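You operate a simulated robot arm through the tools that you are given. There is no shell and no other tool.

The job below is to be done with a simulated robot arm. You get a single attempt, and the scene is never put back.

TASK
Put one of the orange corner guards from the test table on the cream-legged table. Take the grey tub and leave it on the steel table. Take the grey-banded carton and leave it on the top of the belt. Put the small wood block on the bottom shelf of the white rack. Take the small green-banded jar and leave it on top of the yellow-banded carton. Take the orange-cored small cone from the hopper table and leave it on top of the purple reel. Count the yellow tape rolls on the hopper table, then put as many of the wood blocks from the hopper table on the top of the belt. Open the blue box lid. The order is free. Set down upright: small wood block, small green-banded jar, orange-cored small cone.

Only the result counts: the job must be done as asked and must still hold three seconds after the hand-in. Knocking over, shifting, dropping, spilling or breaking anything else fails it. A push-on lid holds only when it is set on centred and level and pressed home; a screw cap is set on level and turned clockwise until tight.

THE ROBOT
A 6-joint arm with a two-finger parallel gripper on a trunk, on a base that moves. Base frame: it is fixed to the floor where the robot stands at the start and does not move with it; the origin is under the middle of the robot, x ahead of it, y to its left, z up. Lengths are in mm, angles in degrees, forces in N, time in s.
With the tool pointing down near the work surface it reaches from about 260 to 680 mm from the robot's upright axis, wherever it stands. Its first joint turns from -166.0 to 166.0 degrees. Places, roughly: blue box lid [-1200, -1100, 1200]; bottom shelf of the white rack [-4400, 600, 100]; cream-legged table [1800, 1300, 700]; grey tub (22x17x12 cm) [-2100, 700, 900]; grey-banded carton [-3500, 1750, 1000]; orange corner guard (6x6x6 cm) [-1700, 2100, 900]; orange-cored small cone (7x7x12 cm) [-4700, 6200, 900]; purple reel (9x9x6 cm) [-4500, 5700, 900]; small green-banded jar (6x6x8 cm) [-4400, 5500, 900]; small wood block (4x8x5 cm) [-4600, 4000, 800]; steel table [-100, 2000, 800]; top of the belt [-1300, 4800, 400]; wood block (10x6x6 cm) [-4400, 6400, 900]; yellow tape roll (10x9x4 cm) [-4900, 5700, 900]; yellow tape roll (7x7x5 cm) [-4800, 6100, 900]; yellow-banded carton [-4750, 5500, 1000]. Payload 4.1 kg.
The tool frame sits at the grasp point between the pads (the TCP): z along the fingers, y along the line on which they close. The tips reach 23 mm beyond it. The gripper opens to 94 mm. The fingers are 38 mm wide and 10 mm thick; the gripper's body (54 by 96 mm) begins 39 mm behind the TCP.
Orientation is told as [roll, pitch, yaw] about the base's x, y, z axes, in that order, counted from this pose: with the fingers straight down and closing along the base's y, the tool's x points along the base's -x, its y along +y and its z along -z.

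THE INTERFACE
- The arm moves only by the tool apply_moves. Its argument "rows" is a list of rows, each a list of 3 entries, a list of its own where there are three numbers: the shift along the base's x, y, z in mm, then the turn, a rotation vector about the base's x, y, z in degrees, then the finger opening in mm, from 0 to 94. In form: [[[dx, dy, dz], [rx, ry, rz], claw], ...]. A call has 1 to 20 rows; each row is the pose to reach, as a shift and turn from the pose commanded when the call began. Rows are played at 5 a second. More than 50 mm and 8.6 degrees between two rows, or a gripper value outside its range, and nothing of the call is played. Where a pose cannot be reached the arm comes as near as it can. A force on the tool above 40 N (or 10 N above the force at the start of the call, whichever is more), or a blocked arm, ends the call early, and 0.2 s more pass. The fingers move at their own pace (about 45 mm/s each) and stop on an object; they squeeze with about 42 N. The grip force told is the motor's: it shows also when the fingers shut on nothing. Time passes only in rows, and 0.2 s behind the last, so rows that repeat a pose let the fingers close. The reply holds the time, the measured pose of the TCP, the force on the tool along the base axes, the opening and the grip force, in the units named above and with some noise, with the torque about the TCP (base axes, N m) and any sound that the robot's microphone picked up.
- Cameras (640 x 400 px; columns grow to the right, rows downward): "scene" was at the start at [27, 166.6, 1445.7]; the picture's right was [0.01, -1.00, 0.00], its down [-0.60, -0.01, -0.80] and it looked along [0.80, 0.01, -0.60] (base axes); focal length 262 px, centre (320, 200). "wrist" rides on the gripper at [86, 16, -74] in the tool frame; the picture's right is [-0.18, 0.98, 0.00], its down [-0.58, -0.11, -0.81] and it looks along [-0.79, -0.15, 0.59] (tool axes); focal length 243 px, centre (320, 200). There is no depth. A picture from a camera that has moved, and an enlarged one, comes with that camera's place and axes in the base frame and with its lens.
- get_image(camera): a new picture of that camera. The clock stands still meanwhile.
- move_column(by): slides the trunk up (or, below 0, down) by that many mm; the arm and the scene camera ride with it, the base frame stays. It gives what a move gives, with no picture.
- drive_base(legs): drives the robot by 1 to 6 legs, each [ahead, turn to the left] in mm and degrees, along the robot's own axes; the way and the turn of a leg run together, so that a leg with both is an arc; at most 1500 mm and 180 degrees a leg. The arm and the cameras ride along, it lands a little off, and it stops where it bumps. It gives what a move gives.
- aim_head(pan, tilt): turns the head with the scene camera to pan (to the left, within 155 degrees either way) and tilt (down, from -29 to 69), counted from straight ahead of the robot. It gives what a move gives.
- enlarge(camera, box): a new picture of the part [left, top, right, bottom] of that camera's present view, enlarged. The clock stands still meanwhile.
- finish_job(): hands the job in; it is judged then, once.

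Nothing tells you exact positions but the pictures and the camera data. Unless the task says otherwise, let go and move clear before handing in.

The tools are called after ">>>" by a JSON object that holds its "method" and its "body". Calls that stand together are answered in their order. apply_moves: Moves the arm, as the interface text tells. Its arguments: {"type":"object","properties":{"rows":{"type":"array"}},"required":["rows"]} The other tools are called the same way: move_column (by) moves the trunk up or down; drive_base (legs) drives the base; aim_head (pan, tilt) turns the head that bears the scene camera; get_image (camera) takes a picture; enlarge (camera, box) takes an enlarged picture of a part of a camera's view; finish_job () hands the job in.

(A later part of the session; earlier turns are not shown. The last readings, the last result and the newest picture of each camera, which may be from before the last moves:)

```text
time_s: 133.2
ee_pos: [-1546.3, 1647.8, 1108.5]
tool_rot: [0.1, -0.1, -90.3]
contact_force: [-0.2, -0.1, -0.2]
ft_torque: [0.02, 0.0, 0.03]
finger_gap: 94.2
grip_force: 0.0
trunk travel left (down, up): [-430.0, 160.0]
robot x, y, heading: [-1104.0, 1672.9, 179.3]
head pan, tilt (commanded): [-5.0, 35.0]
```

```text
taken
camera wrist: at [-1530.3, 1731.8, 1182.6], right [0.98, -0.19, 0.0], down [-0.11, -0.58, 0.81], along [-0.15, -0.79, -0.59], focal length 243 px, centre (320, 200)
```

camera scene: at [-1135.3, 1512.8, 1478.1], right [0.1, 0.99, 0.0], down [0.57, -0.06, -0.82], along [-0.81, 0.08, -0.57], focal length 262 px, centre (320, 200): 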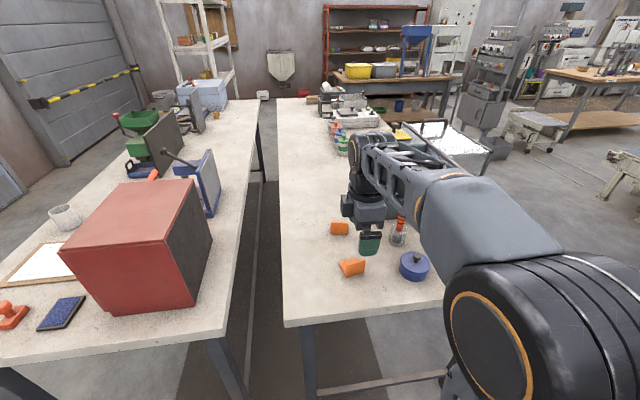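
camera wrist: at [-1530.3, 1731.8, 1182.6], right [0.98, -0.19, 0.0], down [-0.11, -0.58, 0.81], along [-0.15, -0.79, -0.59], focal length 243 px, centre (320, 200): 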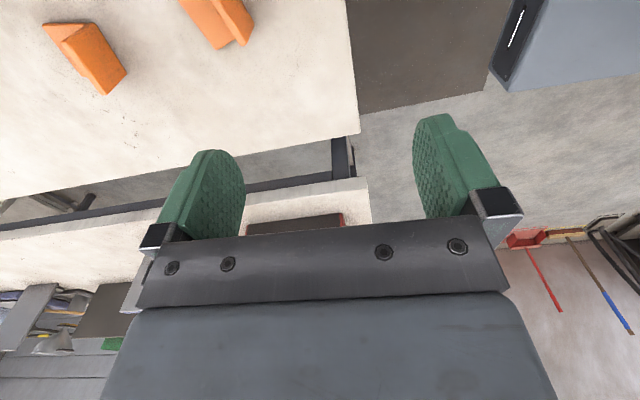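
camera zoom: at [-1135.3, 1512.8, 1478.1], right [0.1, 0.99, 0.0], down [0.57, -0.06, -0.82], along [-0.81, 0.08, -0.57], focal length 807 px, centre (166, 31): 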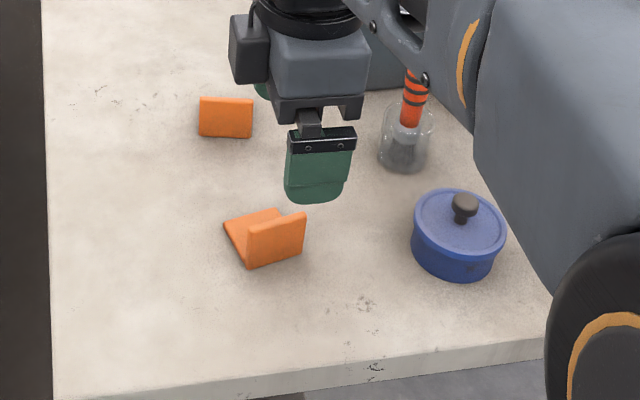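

The nearest corner guard is an L standing at about (-1632, 1668) with its upright plate facing the robot, skewed about 13°. I'll move above it with the fingers turned to straddle the upright plate.

>>> {"method": "apply_moves", "body": {"rows": [[[-25, 5, -30], [0, 0, 4], 80], [[-50, 10, -60], [0, 0, 8], 60], [[-75, 15, -90], [0, 0, 12.5], 50], [[-89, 20, -120], [0, 0, 12.5], 44], [[-89, 20, -150], [0, 0, 12.5], 44]]}}

>>> {"method": "get_image", "body": {"camera": "wrist"}}

>>> {"method": "enlarge", "body": {"camera": "scene", "box": [290, 190, 450, 320]}}

```text
time_s: 134.4
ee_pos: [-1635.2, 1668.3, 958.2]
tool_rot: [0.0, -0.1, -77.8]
contact_force: [0.8, 0.9, -0.8]
ft_torque: [-0.04, 0.01, -0.01]
finger_gap: 43.9
grip_force: 0.0
trunk travel left (down, up): [-430.0, 160.0]
robot x, y, heading: [-1105.2, 1671.6, 179.0]
head pan, tilt (commanded): [-5.0, 35.0]
```

```text
taken
camera wrist: at [-1638.3, 1753.9, 1032.5], right [1.0, 0.03, 0.0], down [0.02, -0.59, 0.81], along [0.02, -0.81, -0.59], focal length 243 px, centre (320, 200)
```

wrist: 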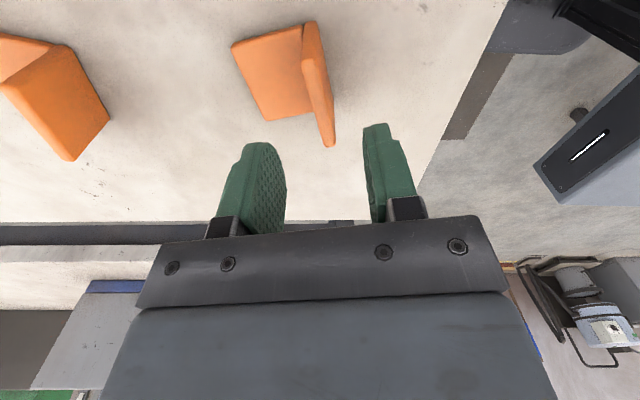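

```text
3.08 times, centred on (370, 255) of scene
camera zoom: at [-1135.4, 1512.8, 1478.1], right [0.1, 0.99, 0.0], down [0.57, -0.06, -0.82], along [-0.81, 0.08, -0.57], focal length 807 px, centre (166, 31)
```

zoom: 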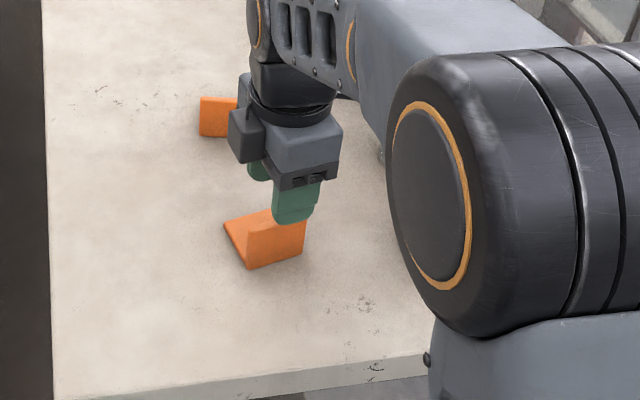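

The upright plate lies between the fingers in line. I'll descend until the tips are just above the base plate, then grip.

>>> {"method": "apply_moves", "body": {"rows": [[[0, 4, -25], [0, 0, 0], 44], [[-1, 8, -50], [0, 0, 0], 44], [[-1, 8, -64], [0, 0, 0], 44], [[-1, 8, -64], [0, 0, 0], 20], [[-1, 8, -64], [0, 0, 0], 0], [[-1, 8, -64], [0, 0, 0], 0], [[-1, 8, -64], [0, 0, 0], 0]]}}

>>> {"method": "get_image", "body": {"camera": "wrist"}}

```text
time_s: 136.0
ee_pos: [-1634.9, 1674.7, 893.0]
tool_rot: [0.1, 0.0, -77.9]
contact_force: [-0.2, 0.9, -0.1]
ft_torque: [-0.02, 0.0, -0.02]
finger_gap: 7.9
grip_force: 42.0
trunk travel left (down, up): [-430.0, 160.0]
robot x, y, heading: [-1103.4, 1674.8, 178.9]
head pan, tilt (commanded): [-5.0, 35.0]
```

```text
taken
camera wrist: at [-1639.0, 1762.0, 968.5], right [1.0, 0.03, 0.0], down [0.01, -0.59, 0.81], along [0.02, -0.81, -0.59], focal length 243 px, centre (320, 200)
```

wrist: 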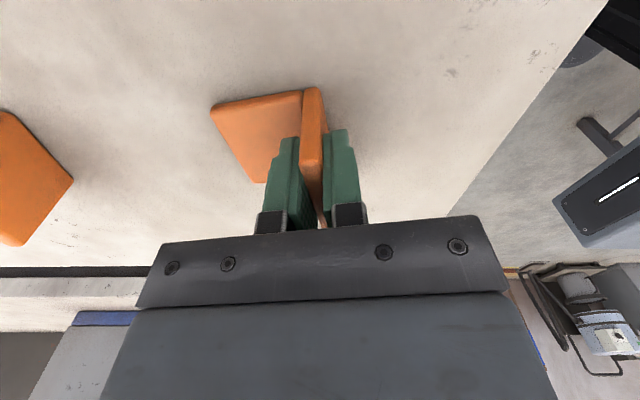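

Gripped the guard's plate (8 mm). I'll lift, retract, and drive round to the south side of the cream-legged table.

>>> {"method": "apply_moves", "body": {"rows": [[[0, 0, 15], [0, 0, 0], 0], [[0, 0, 50], [0, 0, 0], 0], [[0, 0, 95], [0, 0, 0], 0], [[20, 0, 135], [0, 0, 0], 0], [[50, 0, 170], [0, 0, 0], 0], [[90, 0, 195], [0, 0, 0], 0], [[120, 0, 205], [0, 0, 0], 0]]}}

>>> {"method": "get_image", "body": {"camera": "wrist"}}

>>> {"method": "drive_base", "body": {"legs": [[0, 90.5], [1370, 0], [0, 90], [1500, 0], [1080, 0]]}}

>>> {"method": "aim_head", "body": {"pan": 50, "tilt": 30}}

>>> {"method": "get_image", "body": {"camera": "scene"}}

```text
time_s: 137.6
ee_pos: [-1515.6, 1674.9, 1099.8]
tool_rot: [0.0, 0.0, -77.9]
contact_force: [0.7, -0.6, -1.1]
ft_torque: [0.01, 0.03, 0.01]
finger_gap: 7.8
grip_force: 41.9
trunk travel left (down, up): [-430.0, 160.0]
robot x, y, heading: [-1107.4, 1671.9, 179.3]
head pan, tilt (commanded): [-5.0, 35.0]
```

```text
taken
camera wrist: at [-1519.7, 1761.3, 1173.6], right [1.0, 0.03, 0.0], down [0.01, -0.59, 0.81], along [0.02, -0.81, -0.59], focal length 243 px, centre (320, 200)
```

wrist: 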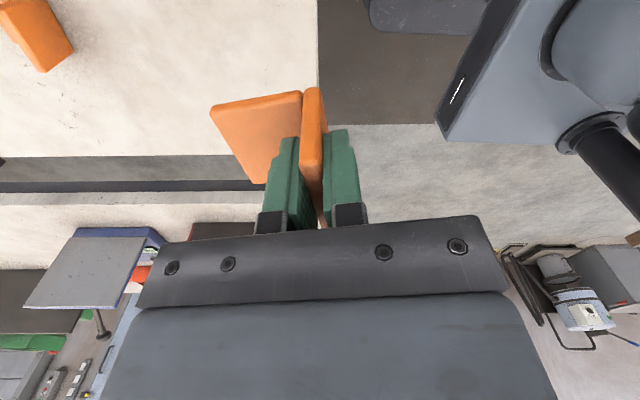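

```text
time_s: 164.3
ee_pos: [1889.7, 332.6, 1098.6]
tool_rot: [0.1, 0.0, 103.3]
contact_force: [-0.1, 0.2, -1.5]
ft_torque: [0.0, 0.04, -0.03]
finger_gap: 8.0
grip_force: 42.0
trunk travel left (down, up): [-430.0, 160.0]
robot x, y, heading: [1479.1, 324.3, 0.4]
head pan, tilt (commanded): [-5.0, 35.0]
```

```text
time_s: 165.6
ee_pos: [1888.7, 332.3, 1099.0]
tool_rot: [0.1, 0.0, 103.5]
contact_force: [-0.4, 0.8, -0.1]
ft_torque: [-0.01, 0.0, -0.01]
finger_gap: 7.7
grip_force: 42.5
trunk travel left (down, up): [-430.0, 160.0]
robot x, y, heading: [1476.7, 324.1, 0.4]
head pan, tilt (commanded): [50.0, 30.0]
```

```text
taken
camera scene: at [1473.2, 560.2, 1485.9], right [0.77, -0.64, 0.0], down [-0.32, -0.39, -0.87], along [0.55, 0.67, -0.5], focal length 262 px, centre (320, 200)
```

scene: 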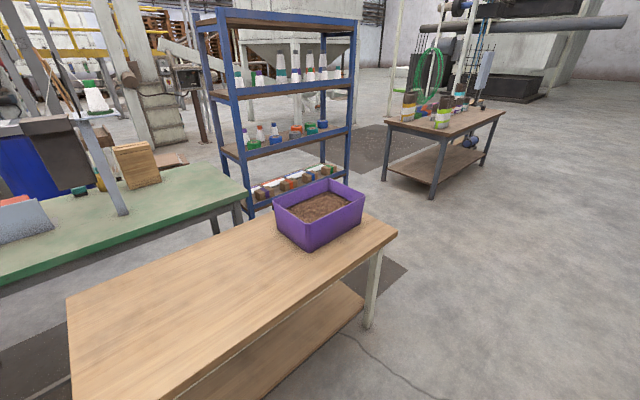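

The cream-legged table's near half is empty. I'll turn to face it and move in.

>>> {"method": "drive_base", "body": {"legs": [[0, 89.6], [420, 0]]}}

>>> {"method": "move_column", "body": {"by": -130}}

>>> {"method": "aim_head", "body": {"pan": -10, "tilt": 45}}

>>> {"method": "get_image", "body": {"camera": "scene"}}

>>> {"method": "get_image", "body": {"camera": "wrist"}}

```text
time_s: 172.0
ee_pos: [1470.1, 1162.7, 1099.6]
tool_rot: [0.1, 0.0, -167.0]
contact_force: [-0.1, -0.2, 0.3]
ft_torque: [0.03, -0.01, -0.01]
finger_gap: 7.9
grip_force: 41.9
trunk travel left (down, up): [-430.0, 160.0]
robot x, y, heading: [1476.7, 750.5, 90.1]
head pan, tilt (commanded): [50.0, 30.0]
```

```text
time_s: 173.6
ee_pos: [1470.7, 1162.9, 968.1]
tool_rot: [0.3, 0.0, -166.9]
contact_force: [-0.6, 0.0, -0.3]
ft_torque: [0.01, 0.01, 0.02]
finger_gap: 8.2
grip_force: 42.3
trunk travel left (down, up): [-300.0, 290.0]
robot x, y, heading: [1476.1, 748.6, 90.3]
head pan, tilt (commanded): [50.0, 30.0]
```

```text
time_s: 174.9
ee_pos: [1470.2, 1163.0, 968.3]
tool_rot: [0.1, 0.0, -166.9]
contact_force: [0.3, -0.1, -0.8]
ft_torque: [-0.01, 0.0, -0.02]
finger_gap: 7.6
grip_force: 41.9
trunk travel left (down, up): [-300.0, 290.0]
robot x, y, heading: [1478.2, 751.9, 90.0]
head pan, tilt (commanded): [-10.0, 45.0]
```

```text
taken
camera scene: at [1322.8, 770.0, 1333.3], right [0.99, -0.17, 0.0], down [-0.12, -0.7, -0.71], along [0.12, 0.7, -0.71], focal length 262 px, centre (320, 200)
```

scene: 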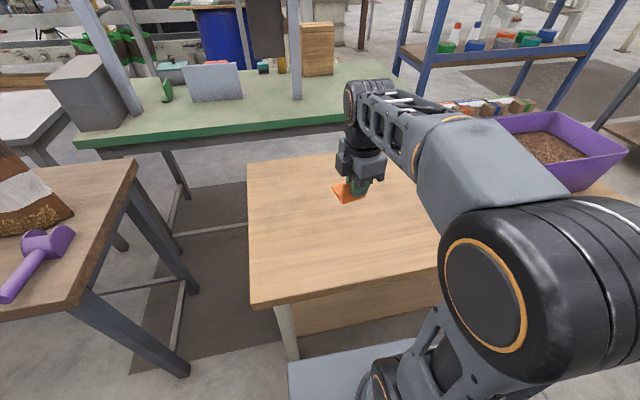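

```text
taken
camera wrist: at [1558.3, 1166.2, 1043.3], right [0.04, -1.0, 0.0], down [-0.59, -0.03, 0.81], along [-0.81, -0.04, -0.59], focal length 243 px, centre (320, 200)
```

wrist: 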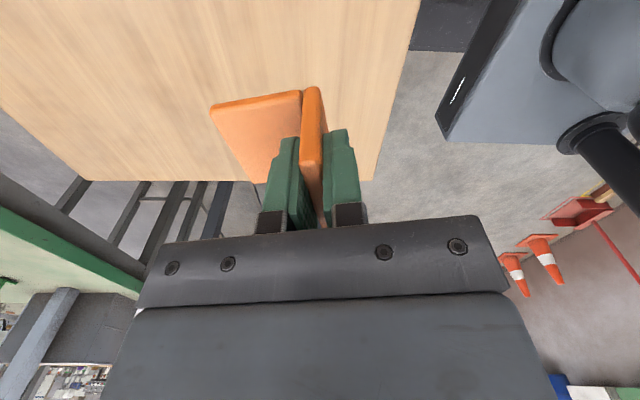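

Moving the guard further over the table and lowering it.

>>> {"method": "apply_moves", "body": {"rows": [[[5, 40, -20], [0, 0, 0], 0], [[10, 75, -50], [0, 0, 0], 0], [[10, 100, -90], [0, 0, 0], 0], [[10, 100, -130], [0, 0, 0], 0], [[10, 100, -165], [0, 0, 0], 0], [[10, 100, -180], [0, 0, 0], 0]]}}

>>> {"method": "enlarge", "body": {"camera": "scene", "box": [240, 100, 440, 300]}}

>>> {"method": "get_image", "body": {"camera": "wrist"}}

```text
time_s: 176.3
ee_pos: [1480.8, 1263.0, 789.1]
tool_rot: [-0.1, -0.1, -166.9]
contact_force: [0.4, -0.1, -0.9]
ft_torque: [-0.02, 0.01, -0.02]
finger_gap: 8.0
grip_force: 42.0
trunk travel left (down, up): [-300.0, 290.0]
robot x, y, heading: [1476.4, 750.9, 89.7]
head pan, tilt (commanded): [-10.0, 45.0]
```

```text
2.00 times, centred on (340, 200) of scene
camera zoom: at [1322.8, 770.1, 1333.3], right [0.99, -0.17, 0.0], down [-0.12, -0.7, -0.71], along [0.12, 0.7, -0.71], focal length 524 px, centre (280, 200)
```

zoom: 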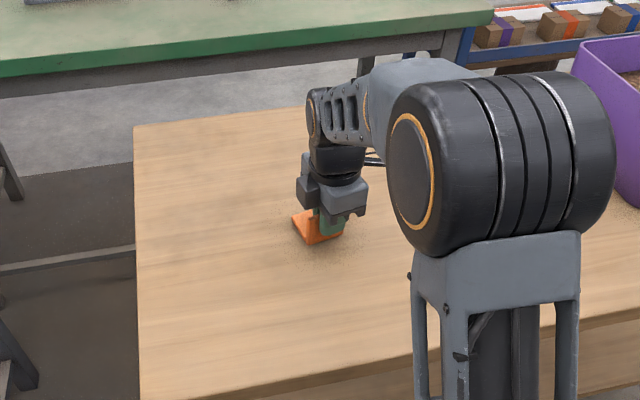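

```text
taken
camera wrist: at [1567.7, 1265.9, 862.6], right [0.04, -1.0, 0.0], down [-0.59, -0.03, 0.81], along [-0.81, -0.04, -0.59], focal length 243 px, centre (320, 200)
```

wrist: 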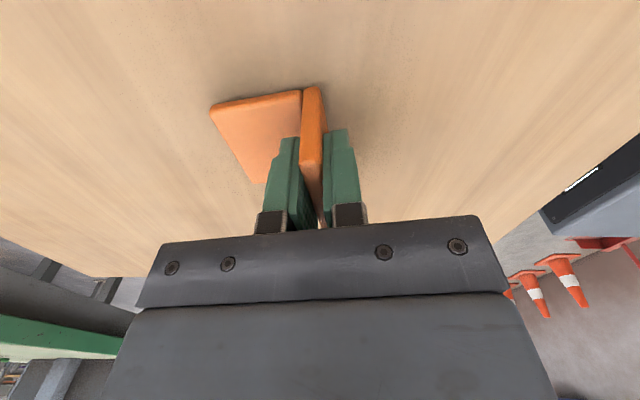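

Nearly touching the table. I'll lower in small steps until contact.

>>> {"method": "apply_moves", "body": {"rows": [[[0, 0, -5], [0, 0, 0], 0], [[0, 0, -10], [0, 0, 0], 0], [[0, 0, -15], [0, 0, 0], 0]]}}

>>> {"method": "apply_moves", "body": {"rows": [[[0, 0, -4], [0, 0, 0], 0], [[0, 0, -8], [0, 0, 0], 0]]}}

```text
time_s: 177.1
ee_pos: [1480.2, 1266.0, 783.1]
tool_rot: [-0.7, 0.1, -166.9]
contact_force: [0.2, -2.3, 19.0]
ft_torque: [-0.1, 0.09, 0.06]
finger_gap: 7.7
grip_force: 41.9
trunk travel left (down, up): [-300.0, 290.0]
robot x, y, heading: [1472.7, 749.6, 90.5]
head pan, tilt (commanded): [-10.0, 45.0]
stopped in row 3: the force on the tool passed its limit at 48 N (the readings are from after the stop); the commanded pose is now the measured one
```

```text
time_s: 177.5
ee_pos: [1480.4, 1267.7, 783.5]
tool_rot: [-1.3, 0.3, -166.9]
contact_force: [0.2, -2.8, 16.9]
ft_torque: [-0.16, 0.26, 0.06]
finger_gap: 7.7
grip_force: 42.1
trunk travel left (down, up): [-300.0, 290.0]
robot x, y, heading: [1474.2, 752.3, 90.1]
head pan, tilt (commanded): [-10.0, 45.0]
stopped in row 2: the force on the tool passed its limit at 45 N (the readings are from after the stop); the commanded pose is now the measured one
```

It is on the table. I'll release and rise.

>>> {"method": "apply_moves", "body": {"rows": [[[0, 0, 1], [0, 0, 0], 4], [[0, 0, 1], [0, 0, 0], 14], [[0, 0, 1], [0, 0, 0], 28], [[0, 0, 1], [0, 0, 0], 28]]}}

>>> {"method": "get_image", "body": {"camera": "wrist"}}

>>> {"method": "apply_moves", "body": {"rows": [[[0, 0, 20], [0, 0, 0], 28], [[0, 0, 60], [0, 0, 0], 28], [[0, 0, 105], [0, 0, 0], 50], [[0, -20, 150], [0, 0, 0], 94], [[0, -55, 185], [0, 0, 0], 94], [[0, -90, 220], [0, 0, 0], 94], [[0, -120, 250], [0, 0, 0], 94]]}}

>>> {"method": "get_image", "body": {"camera": "wrist"}}

>>> {"method": "get_image", "body": {"camera": "scene"}}

```text
time_s: 178.5
ee_pos: [1481.4, 1266.7, 781.0]
tool_rot: [-0.9, 0.3, -166.9]
contact_force: [0.0, -0.9, 0.2]
ft_torque: [0.01, 0.01, -0.01]
finger_gap: 28.0
grip_force: 0.0
trunk travel left (down, up): [-300.0, 290.0]
robot x, y, heading: [1473.6, 750.2, 90.1]
head pan, tilt (commanded): [-10.0, 45.0]
```

```text
taken
camera wrist: at [1567.8, 1268.6, 855.8], right [0.04, -1.0, -0.02], down [-0.59, -0.04, 0.81], along [-0.81, -0.03, -0.59], focal length 243 px, centre (320, 200)
```

wrist: 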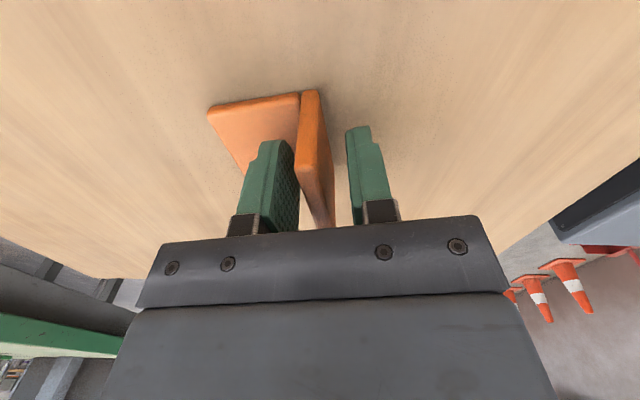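

```text
time_s: 180.1
ee_pos: [1480.0, 1147.3, 1031.3]
tool_rot: [-1.0, 0.2, -166.9]
contact_force: [0.6, 0.1, -0.5]
ft_torque: [-0.01, -0.03, -0.04]
finger_gap: 94.0
grip_force: 0.0
trunk travel left (down, up): [-300.0, 290.0]
robot x, y, heading: [1476.0, 751.2, 90.0]
head pan, tilt (commanded): [-10.0, 45.0]
```

```text
taken
camera wrist: at [1566.9, 1148.3, 1105.3], right [0.04, -1.0, -0.01], down [-0.59, -0.04, 0.81], along [-0.81, -0.03, -0.59], focal length 243 px, centre (320, 200)
```

wrist: 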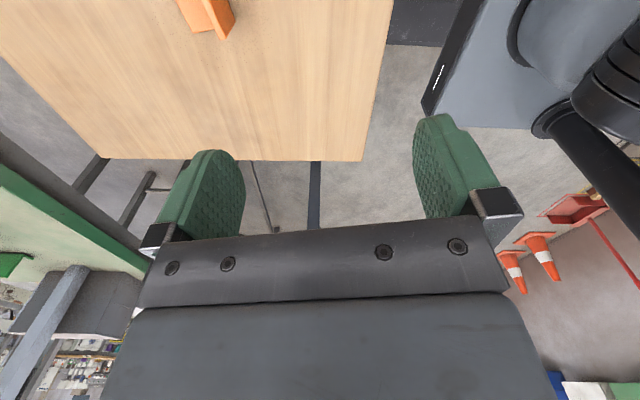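

```text
taken
camera scene: at [1322.8, 770.0, 1333.2], right [0.99, -0.17, 0.0], down [-0.12, -0.7, -0.71], along [0.12, 0.7, -0.71], focal length 262 px, centre (320, 200)
```

scene: 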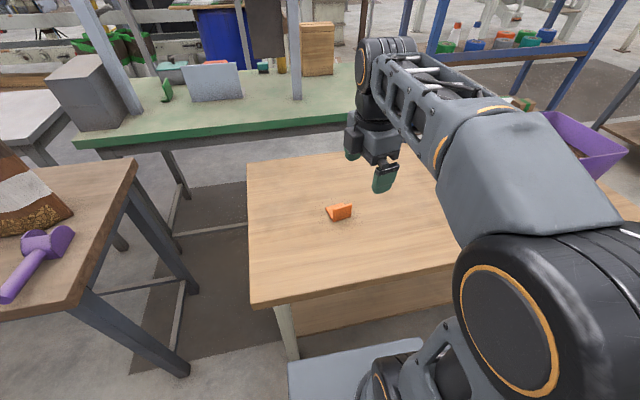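

The guard is resting on the cream-legged table. Now I'll back off and drive west along the aisle to find the grey-banded carton.

>>> {"method": "drive_base", "body": {"legs": [[-650, 0], [0, 90], [1500, 0], [1500, 0], [1300, 0]]}}

>>> {"method": "move_column", "body": {"by": 150}}

>>> {"method": "aim_head", "body": {"pan": -30, "tilt": 20}}

>>> {"method": "get_image", "body": {"camera": "scene"}}

>>> {"method": "aim_head", "body": {"pan": 20, "tilt": 20}}

>>> {"method": "get_image", "body": {"camera": "scene"}}

```text
time_s: 207.7
ee_pos: [-3203.7, 30.4, 1031.2]
tool_rot: [-0.8, 0.2, -76.2]
contact_force: [-0.6, -0.7, -0.2]
ft_torque: [-0.01, -0.01, 0.01]
finger_gap: 93.9
grip_force: 0.1
trunk travel left (down, up): [-300.0, 290.0]
robot x, y, heading: [-2809.3, 29.6, -179.2]
head pan, tilt (commanded): [-10.0, 45.0]
```

```text
time_s: 209.4
ee_pos: [-3202.7, 31.7, 1181.5]
tool_rot: [-0.9, 0.3, -76.2]
contact_force: [-0.3, -0.4, -0.4]
ft_torque: [0.0, 0.01, -0.03]
finger_gap: 93.8
grip_force: 0.0
trunk travel left (down, up): [-450.0, 140.0]
robot x, y, heading: [-2809.3, 31.7, -179.0]
head pan, tilt (commanded): [-10.0, 45.0]
```

```text
time_s: 210.3
ee_pos: [-3203.2, 30.5, 1180.8]
tool_rot: [-0.9, 0.1, -76.2]
contact_force: [0.0, 0.0, -0.7]
ft_torque: [0.02, -0.01, -0.03]
finger_gap: 94.1
grip_force: 0.0
trunk travel left (down, up): [-450.0, 140.0]
robot x, y, heading: [-2810.4, 35.3, -179.3]
head pan, tilt (commanded): [-30.0, 20.0]
```

```text
taken
camera scene: at [-2826.1, -89.6, 1521.9], right [0.49, 0.87, 0.0], down [0.3, -0.17, -0.94], along [-0.82, 0.46, -0.34], focal length 262 px, centre (320, 200)
```

scene: 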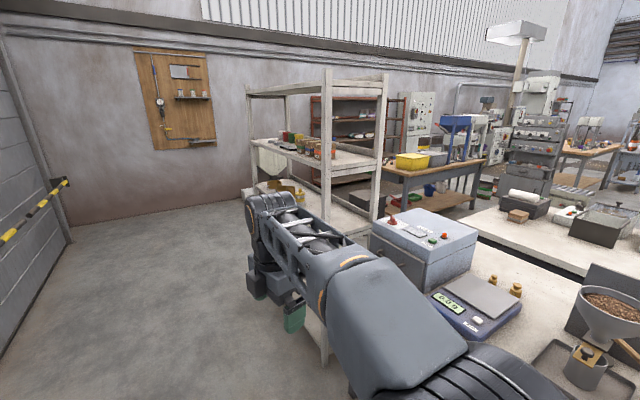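

```text
time_s: 211.5
ee_pos: [-3203.3, 30.9, 1180.8]
tool_rot: [-0.9, 0.1, -76.1]
contact_force: [-0.3, -0.2, -0.6]
ft_torque: [-0.02, -0.02, -0.01]
finger_gap: 93.8
grip_force: 0.2
trunk travel left (down, up): [-450.0, 140.0]
robot x, y, heading: [-2806.9, 30.7, -179.4]
head pan, tilt (commanded): [20.0, 20.0]
```

```text
taken
camera scene: at [-2831.8, -168.0, 1521.9], right [-0.35, 0.94, 0.0], down [0.32, 0.12, -0.94], along [-0.88, -0.33, -0.34], focal length 262 px, centre (320, 200)
```

scene: 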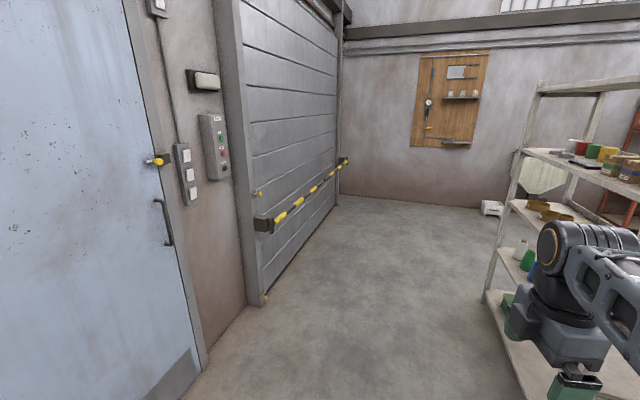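

The small carton sits on the far west end of the second cream table, near (-3540, 1745), and the white rack stands at x -4970…-3890 with its open side at y ≈ 540. The gap between rack and table is too narrow, so I'll go back around by the corridor and approach from the north.

>>> {"method": "enlarge", "body": {"camera": "scene", "box": [440, 60, 640, 400]}}

>>> {"method": "drive_base", "body": {"legs": [[0, 179.5], [1500, 0], [300, 0], [0, 90], [1500, 0], [1100, 0]]}}

>>> {"method": "aim_head", "body": {"pan": 90, "tilt": 20}}

>>> {"method": "get_image", "body": {"camera": "scene"}}

>>> {"method": "aim_head", "body": {"pan": 30, "tilt": 20}}

>>> {"method": "get_image", "body": {"camera": "scene"}}

```text
1.18 times, centred on (540, 230) of scene
camera zoom: at [-2831.8, -168.0, 1521.9], right [-0.35, 0.94, 0.0], down [0.32, 0.12, -0.94], along [-0.88, -0.33, -0.34], focal length 308 px, centre (61, 165)
```

zoom: 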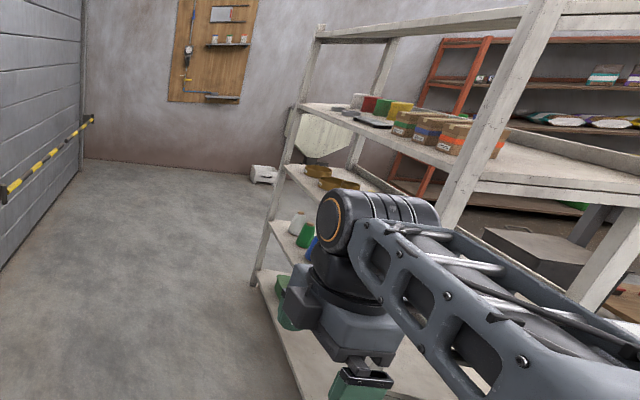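

```text
time_s: 244.0
ee_pos: [-1045.4, 3078.6, 1181.4]
tool_rot: [-0.8, 0.2, -166.1]
contact_force: [0.6, -0.5, 0.3]
ft_torque: [0.0, 0.02, 0.04]
finger_gap: 94.0
grip_force: 0.0
trunk travel left (down, up): [-450.0, 140.0]
robot x, y, heading: [-1044.7, 2680.9, 91.0]
head pan, tilt (commanded): [20.0, 20.0]
```

```text
time_s: 245.4
ee_pos: [-1043.7, 3078.8, 1180.9]
tool_rot: [-0.9, 0.3, -166.1]
contact_force: [0.0, 0.6, -0.4]
ft_torque: [0.03, -0.02, 0.04]
finger_gap: 94.2
grip_force: 0.0
trunk travel left (down, up): [-450.0, 140.0]
robot x, y, heading: [-1039.7, 2681.5, 90.9]
head pan, tilt (commanded): [90.0, 20.0]
```

```text
taken
camera scene: at [-1301.5, 2616.9, 1521.9], right [-0.02, 1.0, 0.0], down [0.34, 0.01, -0.94], along [-0.94, -0.01, -0.34], focal length 262 px, centre (320, 200)
```

scene: 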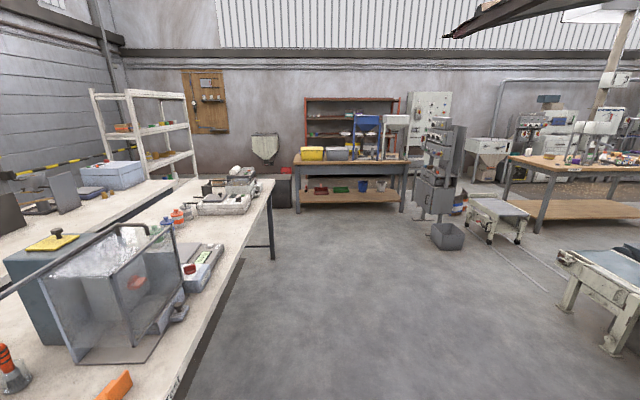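

```text
time_s: 246.8
ee_pos: [-1043.6, 3078.0, 1179.5]
tool_rot: [-0.9, 0.1, -166.1]
contact_force: [-0.1, 0.0, -0.3]
ft_torque: [0.02, -0.01, 0.01]
finger_gap: 93.9
grip_force: 0.1
trunk travel left (down, up): [-450.0, 140.0]
robot x, y, heading: [-1041.5, 2683.0, 91.0]
head pan, tilt (commanded): [30.0, 20.0]
```

```text
taken
camera scene: at [-1256.3, 2698.2, 1521.9], right [0.86, 0.51, 0.0], down [0.18, -0.29, -0.94], along [-0.48, 0.81, -0.34], focal length 262 px, centre (320, 200)
```

scene: 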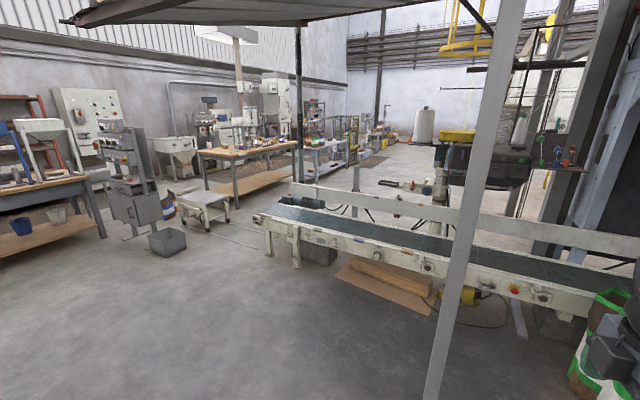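

The way along the north side of the table is clear and the belt is visible to the north. I'll retract the arm and drive west, then south past the table's west end to the carton.

>>> {"method": "apply_moves", "body": {"rows": [[[0, -35, 0], [0.9, 0, 0], 94], [[0, -70, 10], [0.9, 0, 0], 94], [[0, -95, 20], [0.9, 0, 0], 94]]}}

>>> {"method": "drive_base", "body": {"legs": [[0, 89], [1500, 0], [1440, 0]]}}

>>> {"method": "aim_head", "body": {"pan": 60, "tilt": 30}}

>>> {"method": "get_image", "body": {"camera": "scene"}}

>>> {"method": "aim_head", "body": {"pan": 0, "tilt": 30}}

>>> {"method": "get_image", "body": {"camera": "scene"}}

```text
time_s: 247.6
ee_pos: [-1043.5, 2982.7, 1200.8]
tool_rot: [-1.7, 0.4, -166.1]
contact_force: [-0.1, 0.0, -0.1]
ft_torque: [0.0, 0.0, -0.05]
finger_gap: 94.0
grip_force: 0.1
trunk travel left (down, up): [-450.0, 140.0]
robot x, y, heading: [-1045.4, 2682.6, 90.9]
head pan, tilt (commanded): [30.0, 20.0]
```

```text
time_s: 265.5
ee_pos: [-4275.9, 2637.4, 1200.9]
tool_rot: [-1.8, 0.5, -76.8]
contact_force: [-0.4, 0.0, 0.3]
ft_torque: [0.01, 0.0, -0.01]
finger_gap: 93.9
grip_force: 0.0
trunk travel left (down, up): [-450.0, 140.0]
robot x, y, heading: [-3971.4, 2634.4, -180.0]
head pan, tilt (commanded): [30.0, 20.0]
```

```text
time_s: 266.5
ee_pos: [-4276.4, 2637.5, 1201.6]
tool_rot: [-1.8, 0.3, -76.9]
contact_force: [0.6, 0.4, 0.0]
ft_torque: [0.0, -0.01, 0.05]
finger_gap: 94.0
grip_force: 0.0
trunk travel left (down, up): [-450.0, 140.0]
robot x, y, heading: [-3976.5, 2634.9, -179.6]
head pan, tilt (commanded): [60.0, 30.0]
```

```text
taken
camera scene: at [-3959.1, 2389.4, 1505.9], right [-0.87, 0.5, 0.0], down [0.25, 0.43, -0.87], along [-0.43, -0.75, -0.5], focal length 262 px, centre (320, 200)
```

scene: 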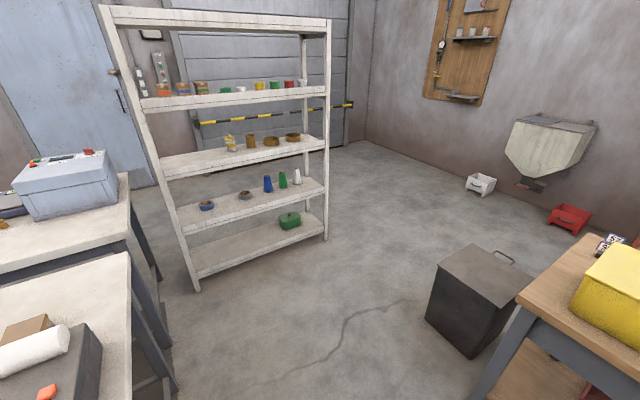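

```text
time_s: 267.8
ee_pos: [-4276.6, 2638.1, 1201.1]
tool_rot: [-1.8, 0.4, -76.9]
contact_force: [-0.5, 0.0, -0.5]
ft_torque: [-0.02, -0.02, 0.0]
finger_gap: 93.9
grip_force: 0.0
trunk travel left (down, up): [-450.0, 140.0]
robot x, y, heading: [-3975.9, 2635.3, -179.9]
head pan, tilt (commanded): [0.0, 30.0]
```

```text
taken
camera scene: at [-4004.4, 2467.5, 1505.9], right [0.0, 1.0, 0.0], down [0.5, 0.0, -0.87], along [-0.87, 0.0, -0.5], focal length 262 px, centre (320, 200)
```

scene: 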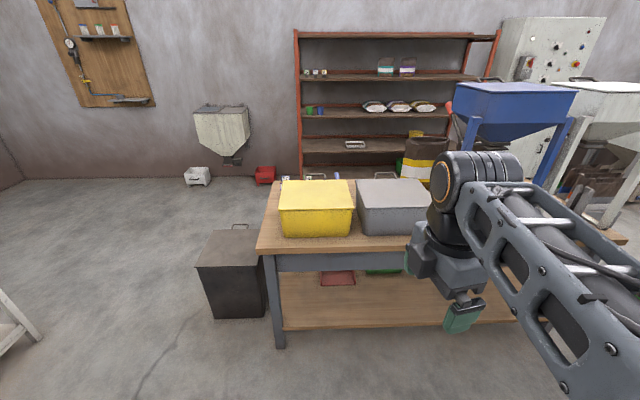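

I can see the white rack is open from this side too, and the carton on the table's west end is at the lower left. I'll look closer at it.

>>> {"method": "aim_head", "body": {"pan": 110, "tilt": 30}}

>>> {"method": "get_image", "body": {"camera": "scene"}}

>>> {"method": "enlarge", "body": {"camera": "scene", "box": [200, 120, 440, 320]}}

```text
time_s: 269.7
ee_pos: [-4276.0, 2637.4, 1200.5]
tool_rot: [-1.7, 0.3, -77.0]
contact_force: [0.6, -0.4, 0.9]
ft_torque: [0.02, -0.01, -0.01]
finger_gap: 93.9
grip_force: 0.1
trunk travel left (down, up): [-450.0, 140.0]
robot x, y, heading: [-3973.0, 2636.8, -180.0]
head pan, tilt (commanded): [110.0, 30.0]
```

```text
taken
camera scene: at [-3882.9, 2382.8, 1505.9], right [-0.94, -0.34, 0.0], down [-0.17, 0.47, -0.87], along [0.3, -0.81, -0.5], focal length 262 px, centre (320, 200)
```

scene: 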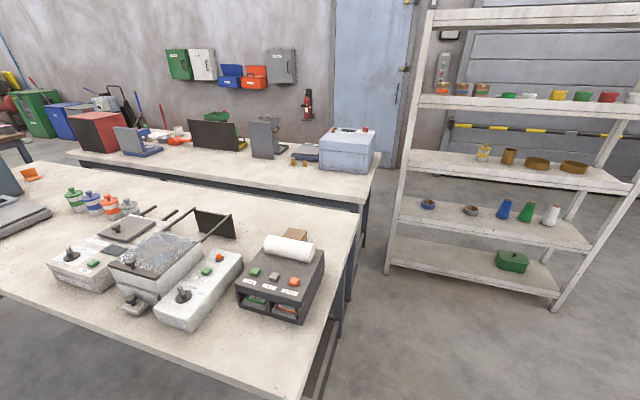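

```text
2.00 times, centred on (320, 220) of scene
camera zoom: at [-3882.9, 2382.8, 1505.9], right [-0.94, -0.34, 0.0], down [-0.17, 0.47, -0.87], along [0.3, -0.81, -0.5], focal length 524 px, centre (320, 160)
```

zoom: 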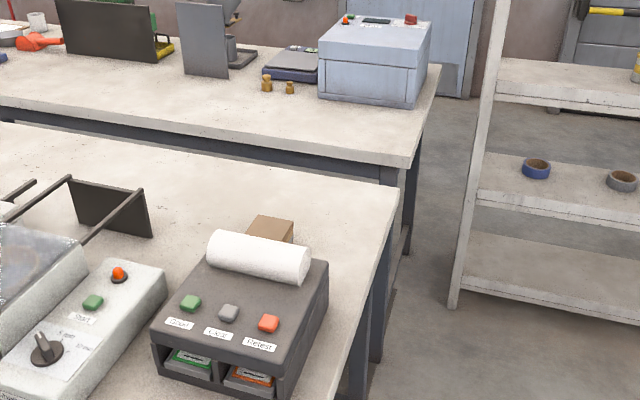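

The little brown carton stands behind a dark printer-like box with a paper roll. I'll move alongside the table's west end to see it from the side.

>>> {"method": "drive_base", "body": {"legs": [[80, 0], [0, 90], [940, 0]]}}

>>> {"method": "aim_head", "body": {"pan": 85, "tilt": 40}}

>>> {"method": "get_image", "body": {"camera": "scene"}}

>>> {"method": "enlarge", "body": {"camera": "scene", "box": [220, 100, 460, 300]}}

```text
time_s: 279.1
ee_pos: [-4057.1, 1386.4, 1201.3]
tool_rot: [-1.8, 0.4, 13.1]
contact_force: [0.7, 0.2, -0.4]
ft_torque: [0.02, -0.01, 0.01]
finger_gap: 94.2
grip_force: 0.0
trunk travel left (down, up): [-450.0, 140.0]
robot x, y, heading: [-4051.9, 1687.3, -90.1]
head pan, tilt (commanded): [110.0, 30.0]
```

```text
time_s: 280.0
ee_pos: [-4058.0, 1386.4, 1201.0]
tool_rot: [-1.8, 0.4, 12.9]
contact_force: [-0.5, 0.9, 0.1]
ft_torque: [-0.01, 0.03, 0.0]
finger_gap: 93.9
grip_force: 0.1
trunk travel left (down, up): [-450.0, 140.0]
robot x, y, heading: [-4052.4, 1687.4, -89.8]
head pan, tilt (commanded): [85.0, 40.0]
```

```text
taken
camera scene: at [-3802.7, 1739.6, 1490.6], right [-0.09, -1.0, 0.0], down [-0.64, 0.06, -0.77], along [0.76, -0.07, -0.64], focal length 262 px, centre (320, 200)
```

scene: 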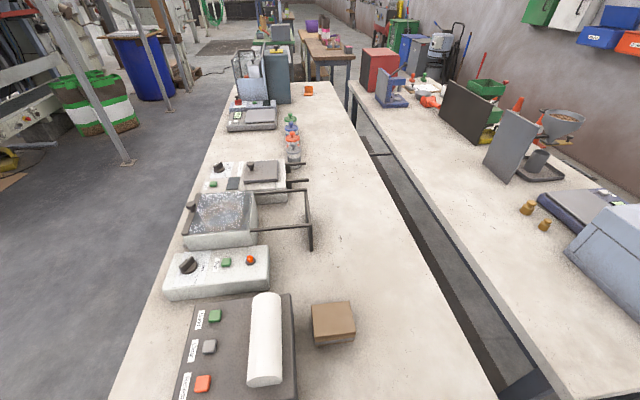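

```text
2.00 times, centred on (340, 200) of scene
camera zoom: at [-3802.7, 1739.6, 1490.6], right [-0.09, -1.0, 0.0], down [-0.64, 0.06, -0.77], along [0.76, -0.07, -0.64], focal length 524 px, centre (280, 200)
```

zoom: 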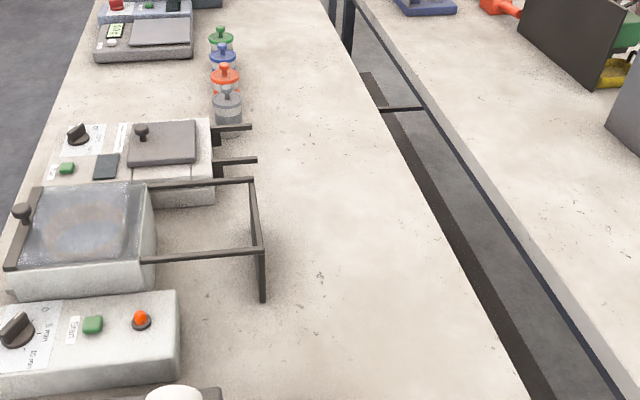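

A small brown carton sits beside the dark printer. I'll enlarge it to see whether it carries a grey band.

>>> {"method": "enlarge", "body": {"camera": "scene", "box": [150, 270, 390, 400]}}

>>> {"method": "aim_head", "body": {"pan": 85, "tilt": 62}}

>>> {"method": "get_image", "body": {"camera": "scene"}}

>>> {"method": "aim_head", "body": {"pan": 10, "tilt": 30}}

>>> {"method": "get_image", "body": {"camera": "scene"}}

```text
2.67 times, centred on (270, 335) of scene
camera zoom: at [-3802.7, 1739.6, 1490.6], right [-0.09, -1.0, 0.0], down [-0.64, 0.06, -0.77], along [0.76, -0.07, -0.64], focal length 699 px, centre (453, -160)
```

zoom: 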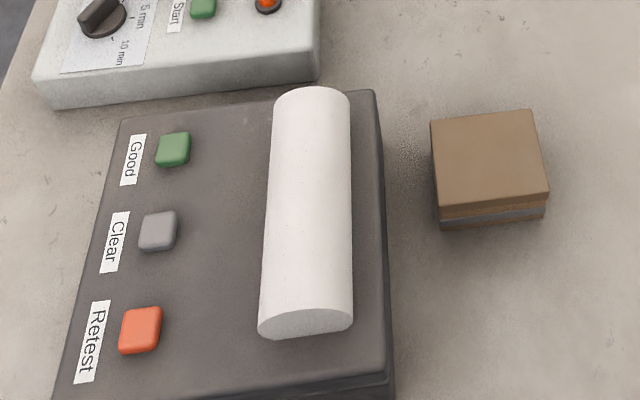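

```text
time_s: 280.9
ee_pos: [-4057.4, 1386.7, 1200.9]
tool_rot: [-1.8, 0.5, 13.1]
contact_force: [-0.2, -0.3, -0.2]
ft_torque: [0.02, 0.0, 0.01]
finger_gap: 94.1
grip_force: 0.0
trunk travel left (down, up): [-450.0, 140.0]
robot x, y, heading: [-4054.2, 1689.3, -90.0]
head pan, tilt (commanded): [85.0, 62.0]
```

```text
taken
camera scene: at [-3823.3, 1741.3, 1461.6], right [-0.09, -1.0, 0.0], down [-0.88, 0.08, -0.47], along [0.47, -0.04, -0.88], focal length 262 px, centre (320, 200)
```

scene: 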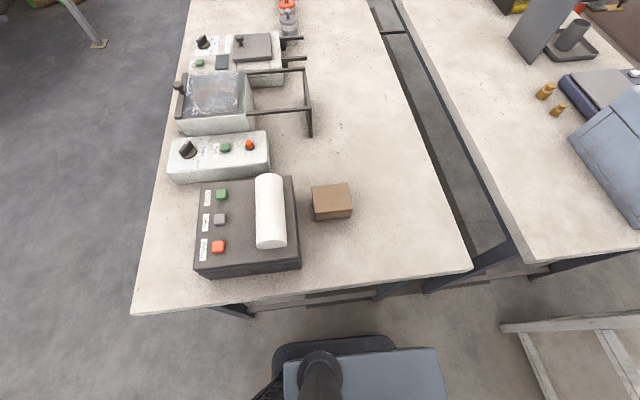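

```text
time_s: 282.3
ee_pos: [-4056.9, 1385.6, 1199.9]
tool_rot: [-1.9, 0.4, 13.0]
contact_force: [-0.5, 0.4, 1.0]
ft_torque: [-0.03, -0.01, -0.02]
finger_gap: 93.7
grip_force: 0.0
trunk travel left (down, up): [-450.0, 140.0]
robot x, y, heading: [-4055.1, 1686.2, -90.2]
head pan, tilt (commanded): [10.0, 30.0]
```

```text
taken
camera scene: at [-3871.6, 1657.8, 1505.9], right [-0.98, -0.17, 0.0], down [-0.09, 0.49, -0.87], along [0.15, -0.85, -0.5], focal length 262 px, centre (320, 200)
```

scene: 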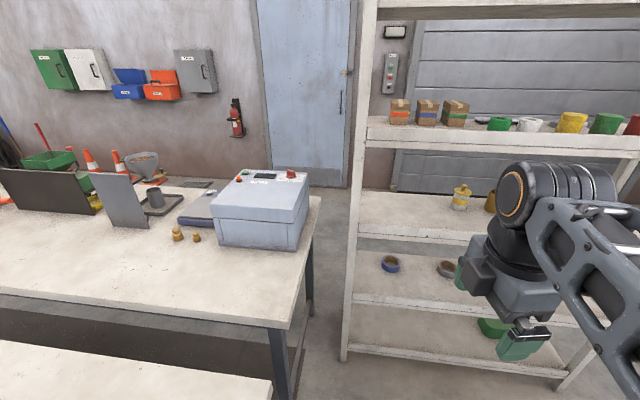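

The box does have a grey band and measures roughly 92 × 76 × 40 mm, centred near (-3516, 1686). I'll swing the arm left toward it, turning the fingers to close along x.

>>> {"method": "apply_moves", "body": {"rows": [[[42.9, 2.8, 0], [0, 0, 7], 94], [[85, 11.7, 0], [0, 0, 14], 94], [[125.4, 26.5, 0], [0, 0, 21], 94], [[163.3, 46.9, 0], [0, 0, 28], 94], [[197.9, 72.5, 0], [0, 0, 35], 94], [[228.5, 102.7, 0], [0, 0, 42], 94], [[254.4, 137.1, 0], [0, 0, 49], 94], [[275.2, 174.7, 0], [0, 0, 56], 94], [[290.5, 215, 0], [0, 0, 63], 94], [[299.8, 257, 0], [0, 0, 70], 94], [[303, 300, 0], [0, 0, 77], 94]]}}

>>> {"method": "aim_head", "body": {"pan": 85, "tilt": 50}}

>>> {"method": "get_image", "body": {"camera": "scene"}}

>>> {"method": "get_image", "body": {"camera": "wrist"}}

```text
time_s: 284.7
ee_pos: [-3754.8, 1687.9, 1200.7]
tool_rot: [-1.9, 0.5, 90.1]
contact_force: [-0.8, -0.3, -0.2]
ft_torque: [0.02, 0.0, 0.02]
finger_gap: 93.9
grip_force: 0.0
trunk travel left (down, up): [-450.0, 140.0]
robot x, y, heading: [-4057.1, 1685.6, -89.9]
head pan, tilt (commanded): [10.0, 30.0]
```

```text
time_s: 286.2
ee_pos: [-3755.7, 1686.6, 1200.1]
tool_rot: [-1.8, 0.4, 89.9]
contact_force: [-0.4, -0.4, -0.3]
ft_torque: [0.0, 0.03, -0.04]
finger_gap: 94.2
grip_force: 0.0
trunk travel left (down, up): [-450.0, 140.0]
robot x, y, heading: [-4053.2, 1686.7, -90.0]
head pan, tilt (commanded): [85.0, 50.0]
```

```text
taken
camera scene: at [-3810.6, 1740.2, 1476.4], right [-0.09, -1.0, 0.0], down [-0.76, 0.07, -0.64], along [0.64, -0.06, -0.77], focal length 262 px, centre (320, 200)
```

scene: 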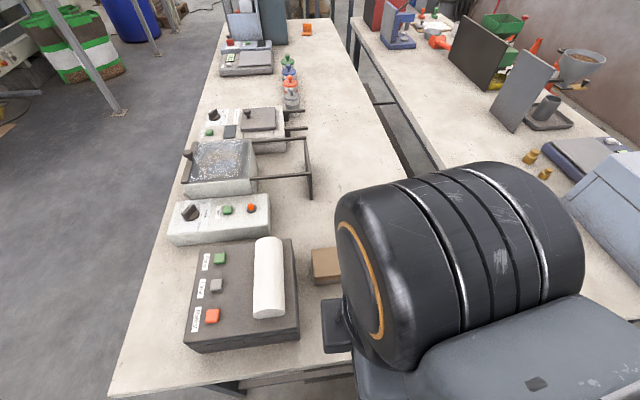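

```text
taken
camera wrist: at [-3774.2, 1599.2, 1274.7], right [-0.98, 0.18, -0.03], down [0.08, 0.59, 0.81], along [0.17, 0.79, -0.59], focal length 243 px, centre (320, 200)
```

wrist: 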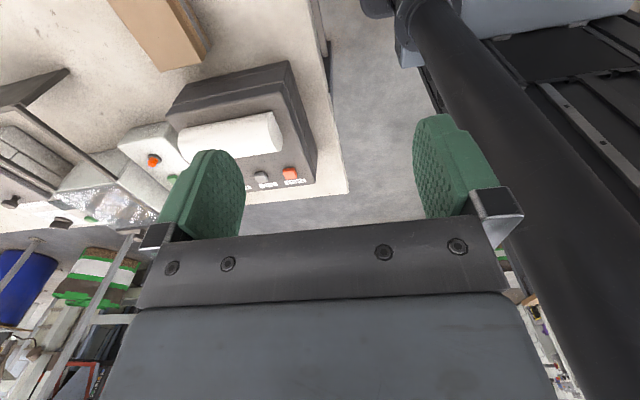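

I'll straighten the small tilt and extend over the carton.

>>> {"method": "apply_moves", "body": {"rows": [[[40, 0, -20], [0.1, 0.4, 0], 94], [[80, 0, -40], [0.2, 0.8, 0], 94], [[120, 0, -60], [0.3, 1.2, 0], 94], [[160, 0, -85], [0.4, 1.8, 0], 94], [[200, 0, -110], [0.4, 1.8, 0], 94], [[239, 0, -140], [0.4, 1.8, 0], 94]]}}

>>> {"method": "get_image", "body": {"camera": "scene"}}

>>> {"method": "get_image", "body": {"camera": "wrist"}}

```text
time_s: 287.6
ee_pos: [-3515.7, 1687.1, 1060.3]
tool_rot: [0.1, 0.0, 90.0]
contact_force: [-0.9, -0.4, 0.5]
ft_torque: [-0.02, -0.01, -0.01]
finger_gap: 93.9
grip_force: 0.1
trunk travel left (down, up): [-450.0, 140.0]
robot x, y, heading: [-4056.2, 1691.3, -89.8]
head pan, tilt (commanded): [85.0, 50.0]
```

```text
taken
camera scene: at [-3810.1, 1740.2, 1476.3], right [-0.09, -1.0, 0.0], down [-0.76, 0.07, -0.64], along [0.64, -0.06, -0.77], focal length 262 px, centre (320, 200)
```

scene: 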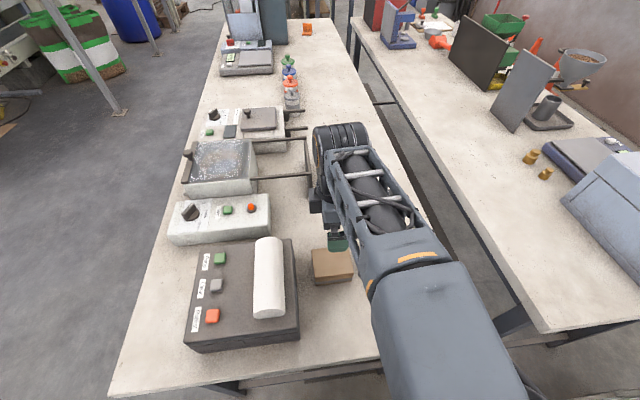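

```text
taken
camera wrist: at [-3531.8, 1599.1, 1134.3], right [-0.98, 0.18, 0.0], down [0.11, 0.58, 0.81], along [0.15, 0.79, -0.59], focal length 243 px, centre (320, 200)
```

wrist: 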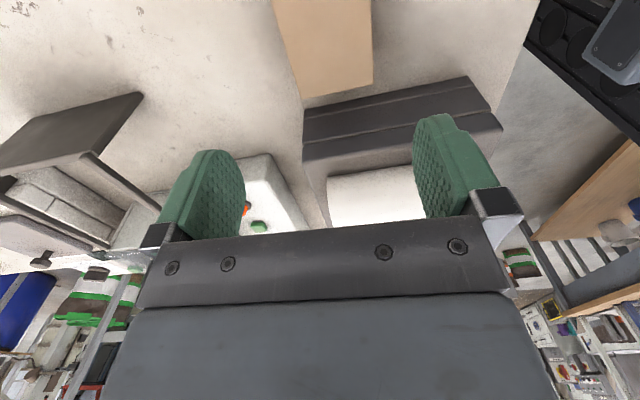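

The carton's x-extent is about -3558…-3482. I'll centre on it (6 mm left) and descend.

>>> {"method": "apply_moves", "body": {"rows": [[[-4, 0, -40], [0, 0, 0], 94], [[-5, 0, -80], [0, 0, 0], 94], [[-5, 0, -120], [0, 0, 0], 94], [[-5, 0, -150], [0, 0, 0], 94]]}}

>>> {"method": "get_image", "body": {"camera": "wrist"}}

>>> {"method": "enlarge", "body": {"camera": "scene", "box": [240, 180, 440, 320]}}

```text
time_s: 288.6
ee_pos: [-3520.1, 1685.4, 910.3]
tool_rot: [0.0, -0.1, 90.0]
contact_force: [0.1, -0.3, 0.1]
ft_torque: [0.01, 0.02, -0.02]
finger_gap: 93.9
grip_force: 0.1
trunk travel left (down, up): [-450.0, 140.0]
robot x, y, heading: [-4051.9, 1687.4, -90.2]
head pan, tilt (commanded): [85.0, 50.0]
```

```text
taken
camera wrist: at [-3536.9, 1597.9, 984.6], right [-0.98, 0.18, 0.0], down [0.11, 0.58, 0.81], along [0.15, 0.79, -0.59], focal length 243 px, centre (320, 200)
```

wrist: 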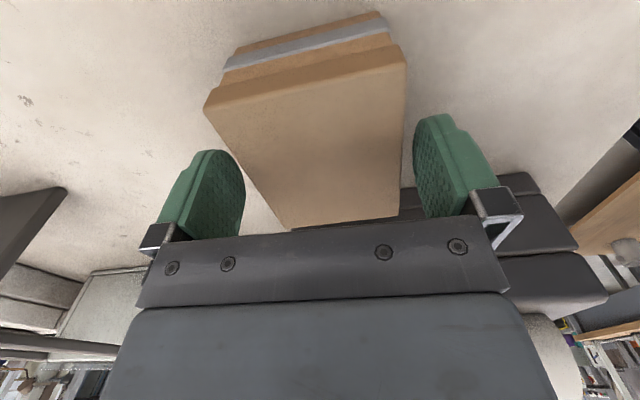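

```text
2.86 times, centred on (340, 250) of scene
camera zoom: at [-3810.4, 1740.2, 1476.3], right [-0.09, -1.0, 0.0], down [-0.76, 0.07, -0.64], along [0.64, -0.06, -0.77], focal length 749 px, centre (263, 57)
```

zoom: 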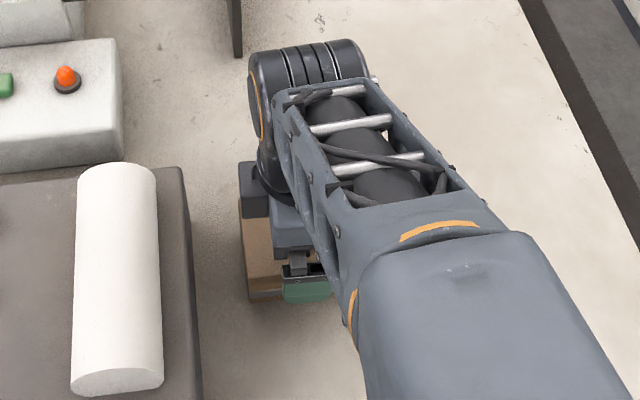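

Fingers straddle the carton evenly. Descending further to grip low on its sides.

>>> {"method": "apply_moves", "body": {"rows": [[[0, 3, -12], [0, 0, 0], 94], [[0, 5, -22], [0, 0, 0], 94], [[0, 5, -30], [0, 0, 0], 94]]}}

>>> {"method": "apply_moves", "body": {"rows": [[[0, 0, 0], [0, 0, 0], 70], [[0, 0, 0], [0, 0, 0], 50], [[0, 0, 0], [0, 0, 0], 50], [[0, 0, 0], [0, 0, 0], 50]]}}

>>> {"method": "get_image", "body": {"camera": "wrist"}}

```text
time_s: 289.4
ee_pos: [-3520.6, 1691.6, 879.8]
tool_rot: [0.1, 0.0, 89.9]
contact_force: [-0.2, 0.1, 1.2]
ft_torque: [-0.01, -0.01, -0.02]
finger_gap: 94.1
grip_force: 0.0
trunk travel left (down, up): [-450.0, 140.0]
robot x, y, heading: [-4057.9, 1689.2, -89.7]
head pan, tilt (commanded): [85.0, 50.0]
```

```text
time_s: 290.4
ee_pos: [-3520.3, 1691.8, 880.6]
tool_rot: [0.1, 0.0, 90.1]
contact_force: [-0.4, 0.1, 0.6]
ft_torque: [-0.04, -0.05, 0.0]
finger_gap: 71.6
grip_force: 41.9
trunk travel left (down, up): [-450.0, 140.0]
robot x, y, heading: [-4052.2, 1684.1, -90.2]
head pan, tilt (commanded): [85.0, 50.0]
```

```text
taken
camera wrist: at [-3537.0, 1603.7, 955.2], right [-0.98, 0.18, 0.0], down [0.11, 0.58, 0.81], along [0.15, 0.79, -0.59], focal length 243 px, centre (320, 200)
```

wrist: 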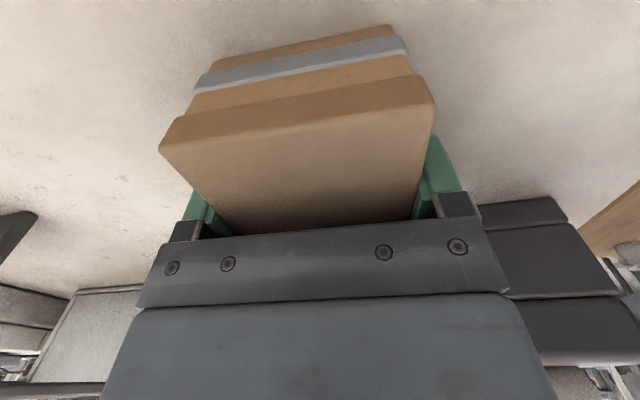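

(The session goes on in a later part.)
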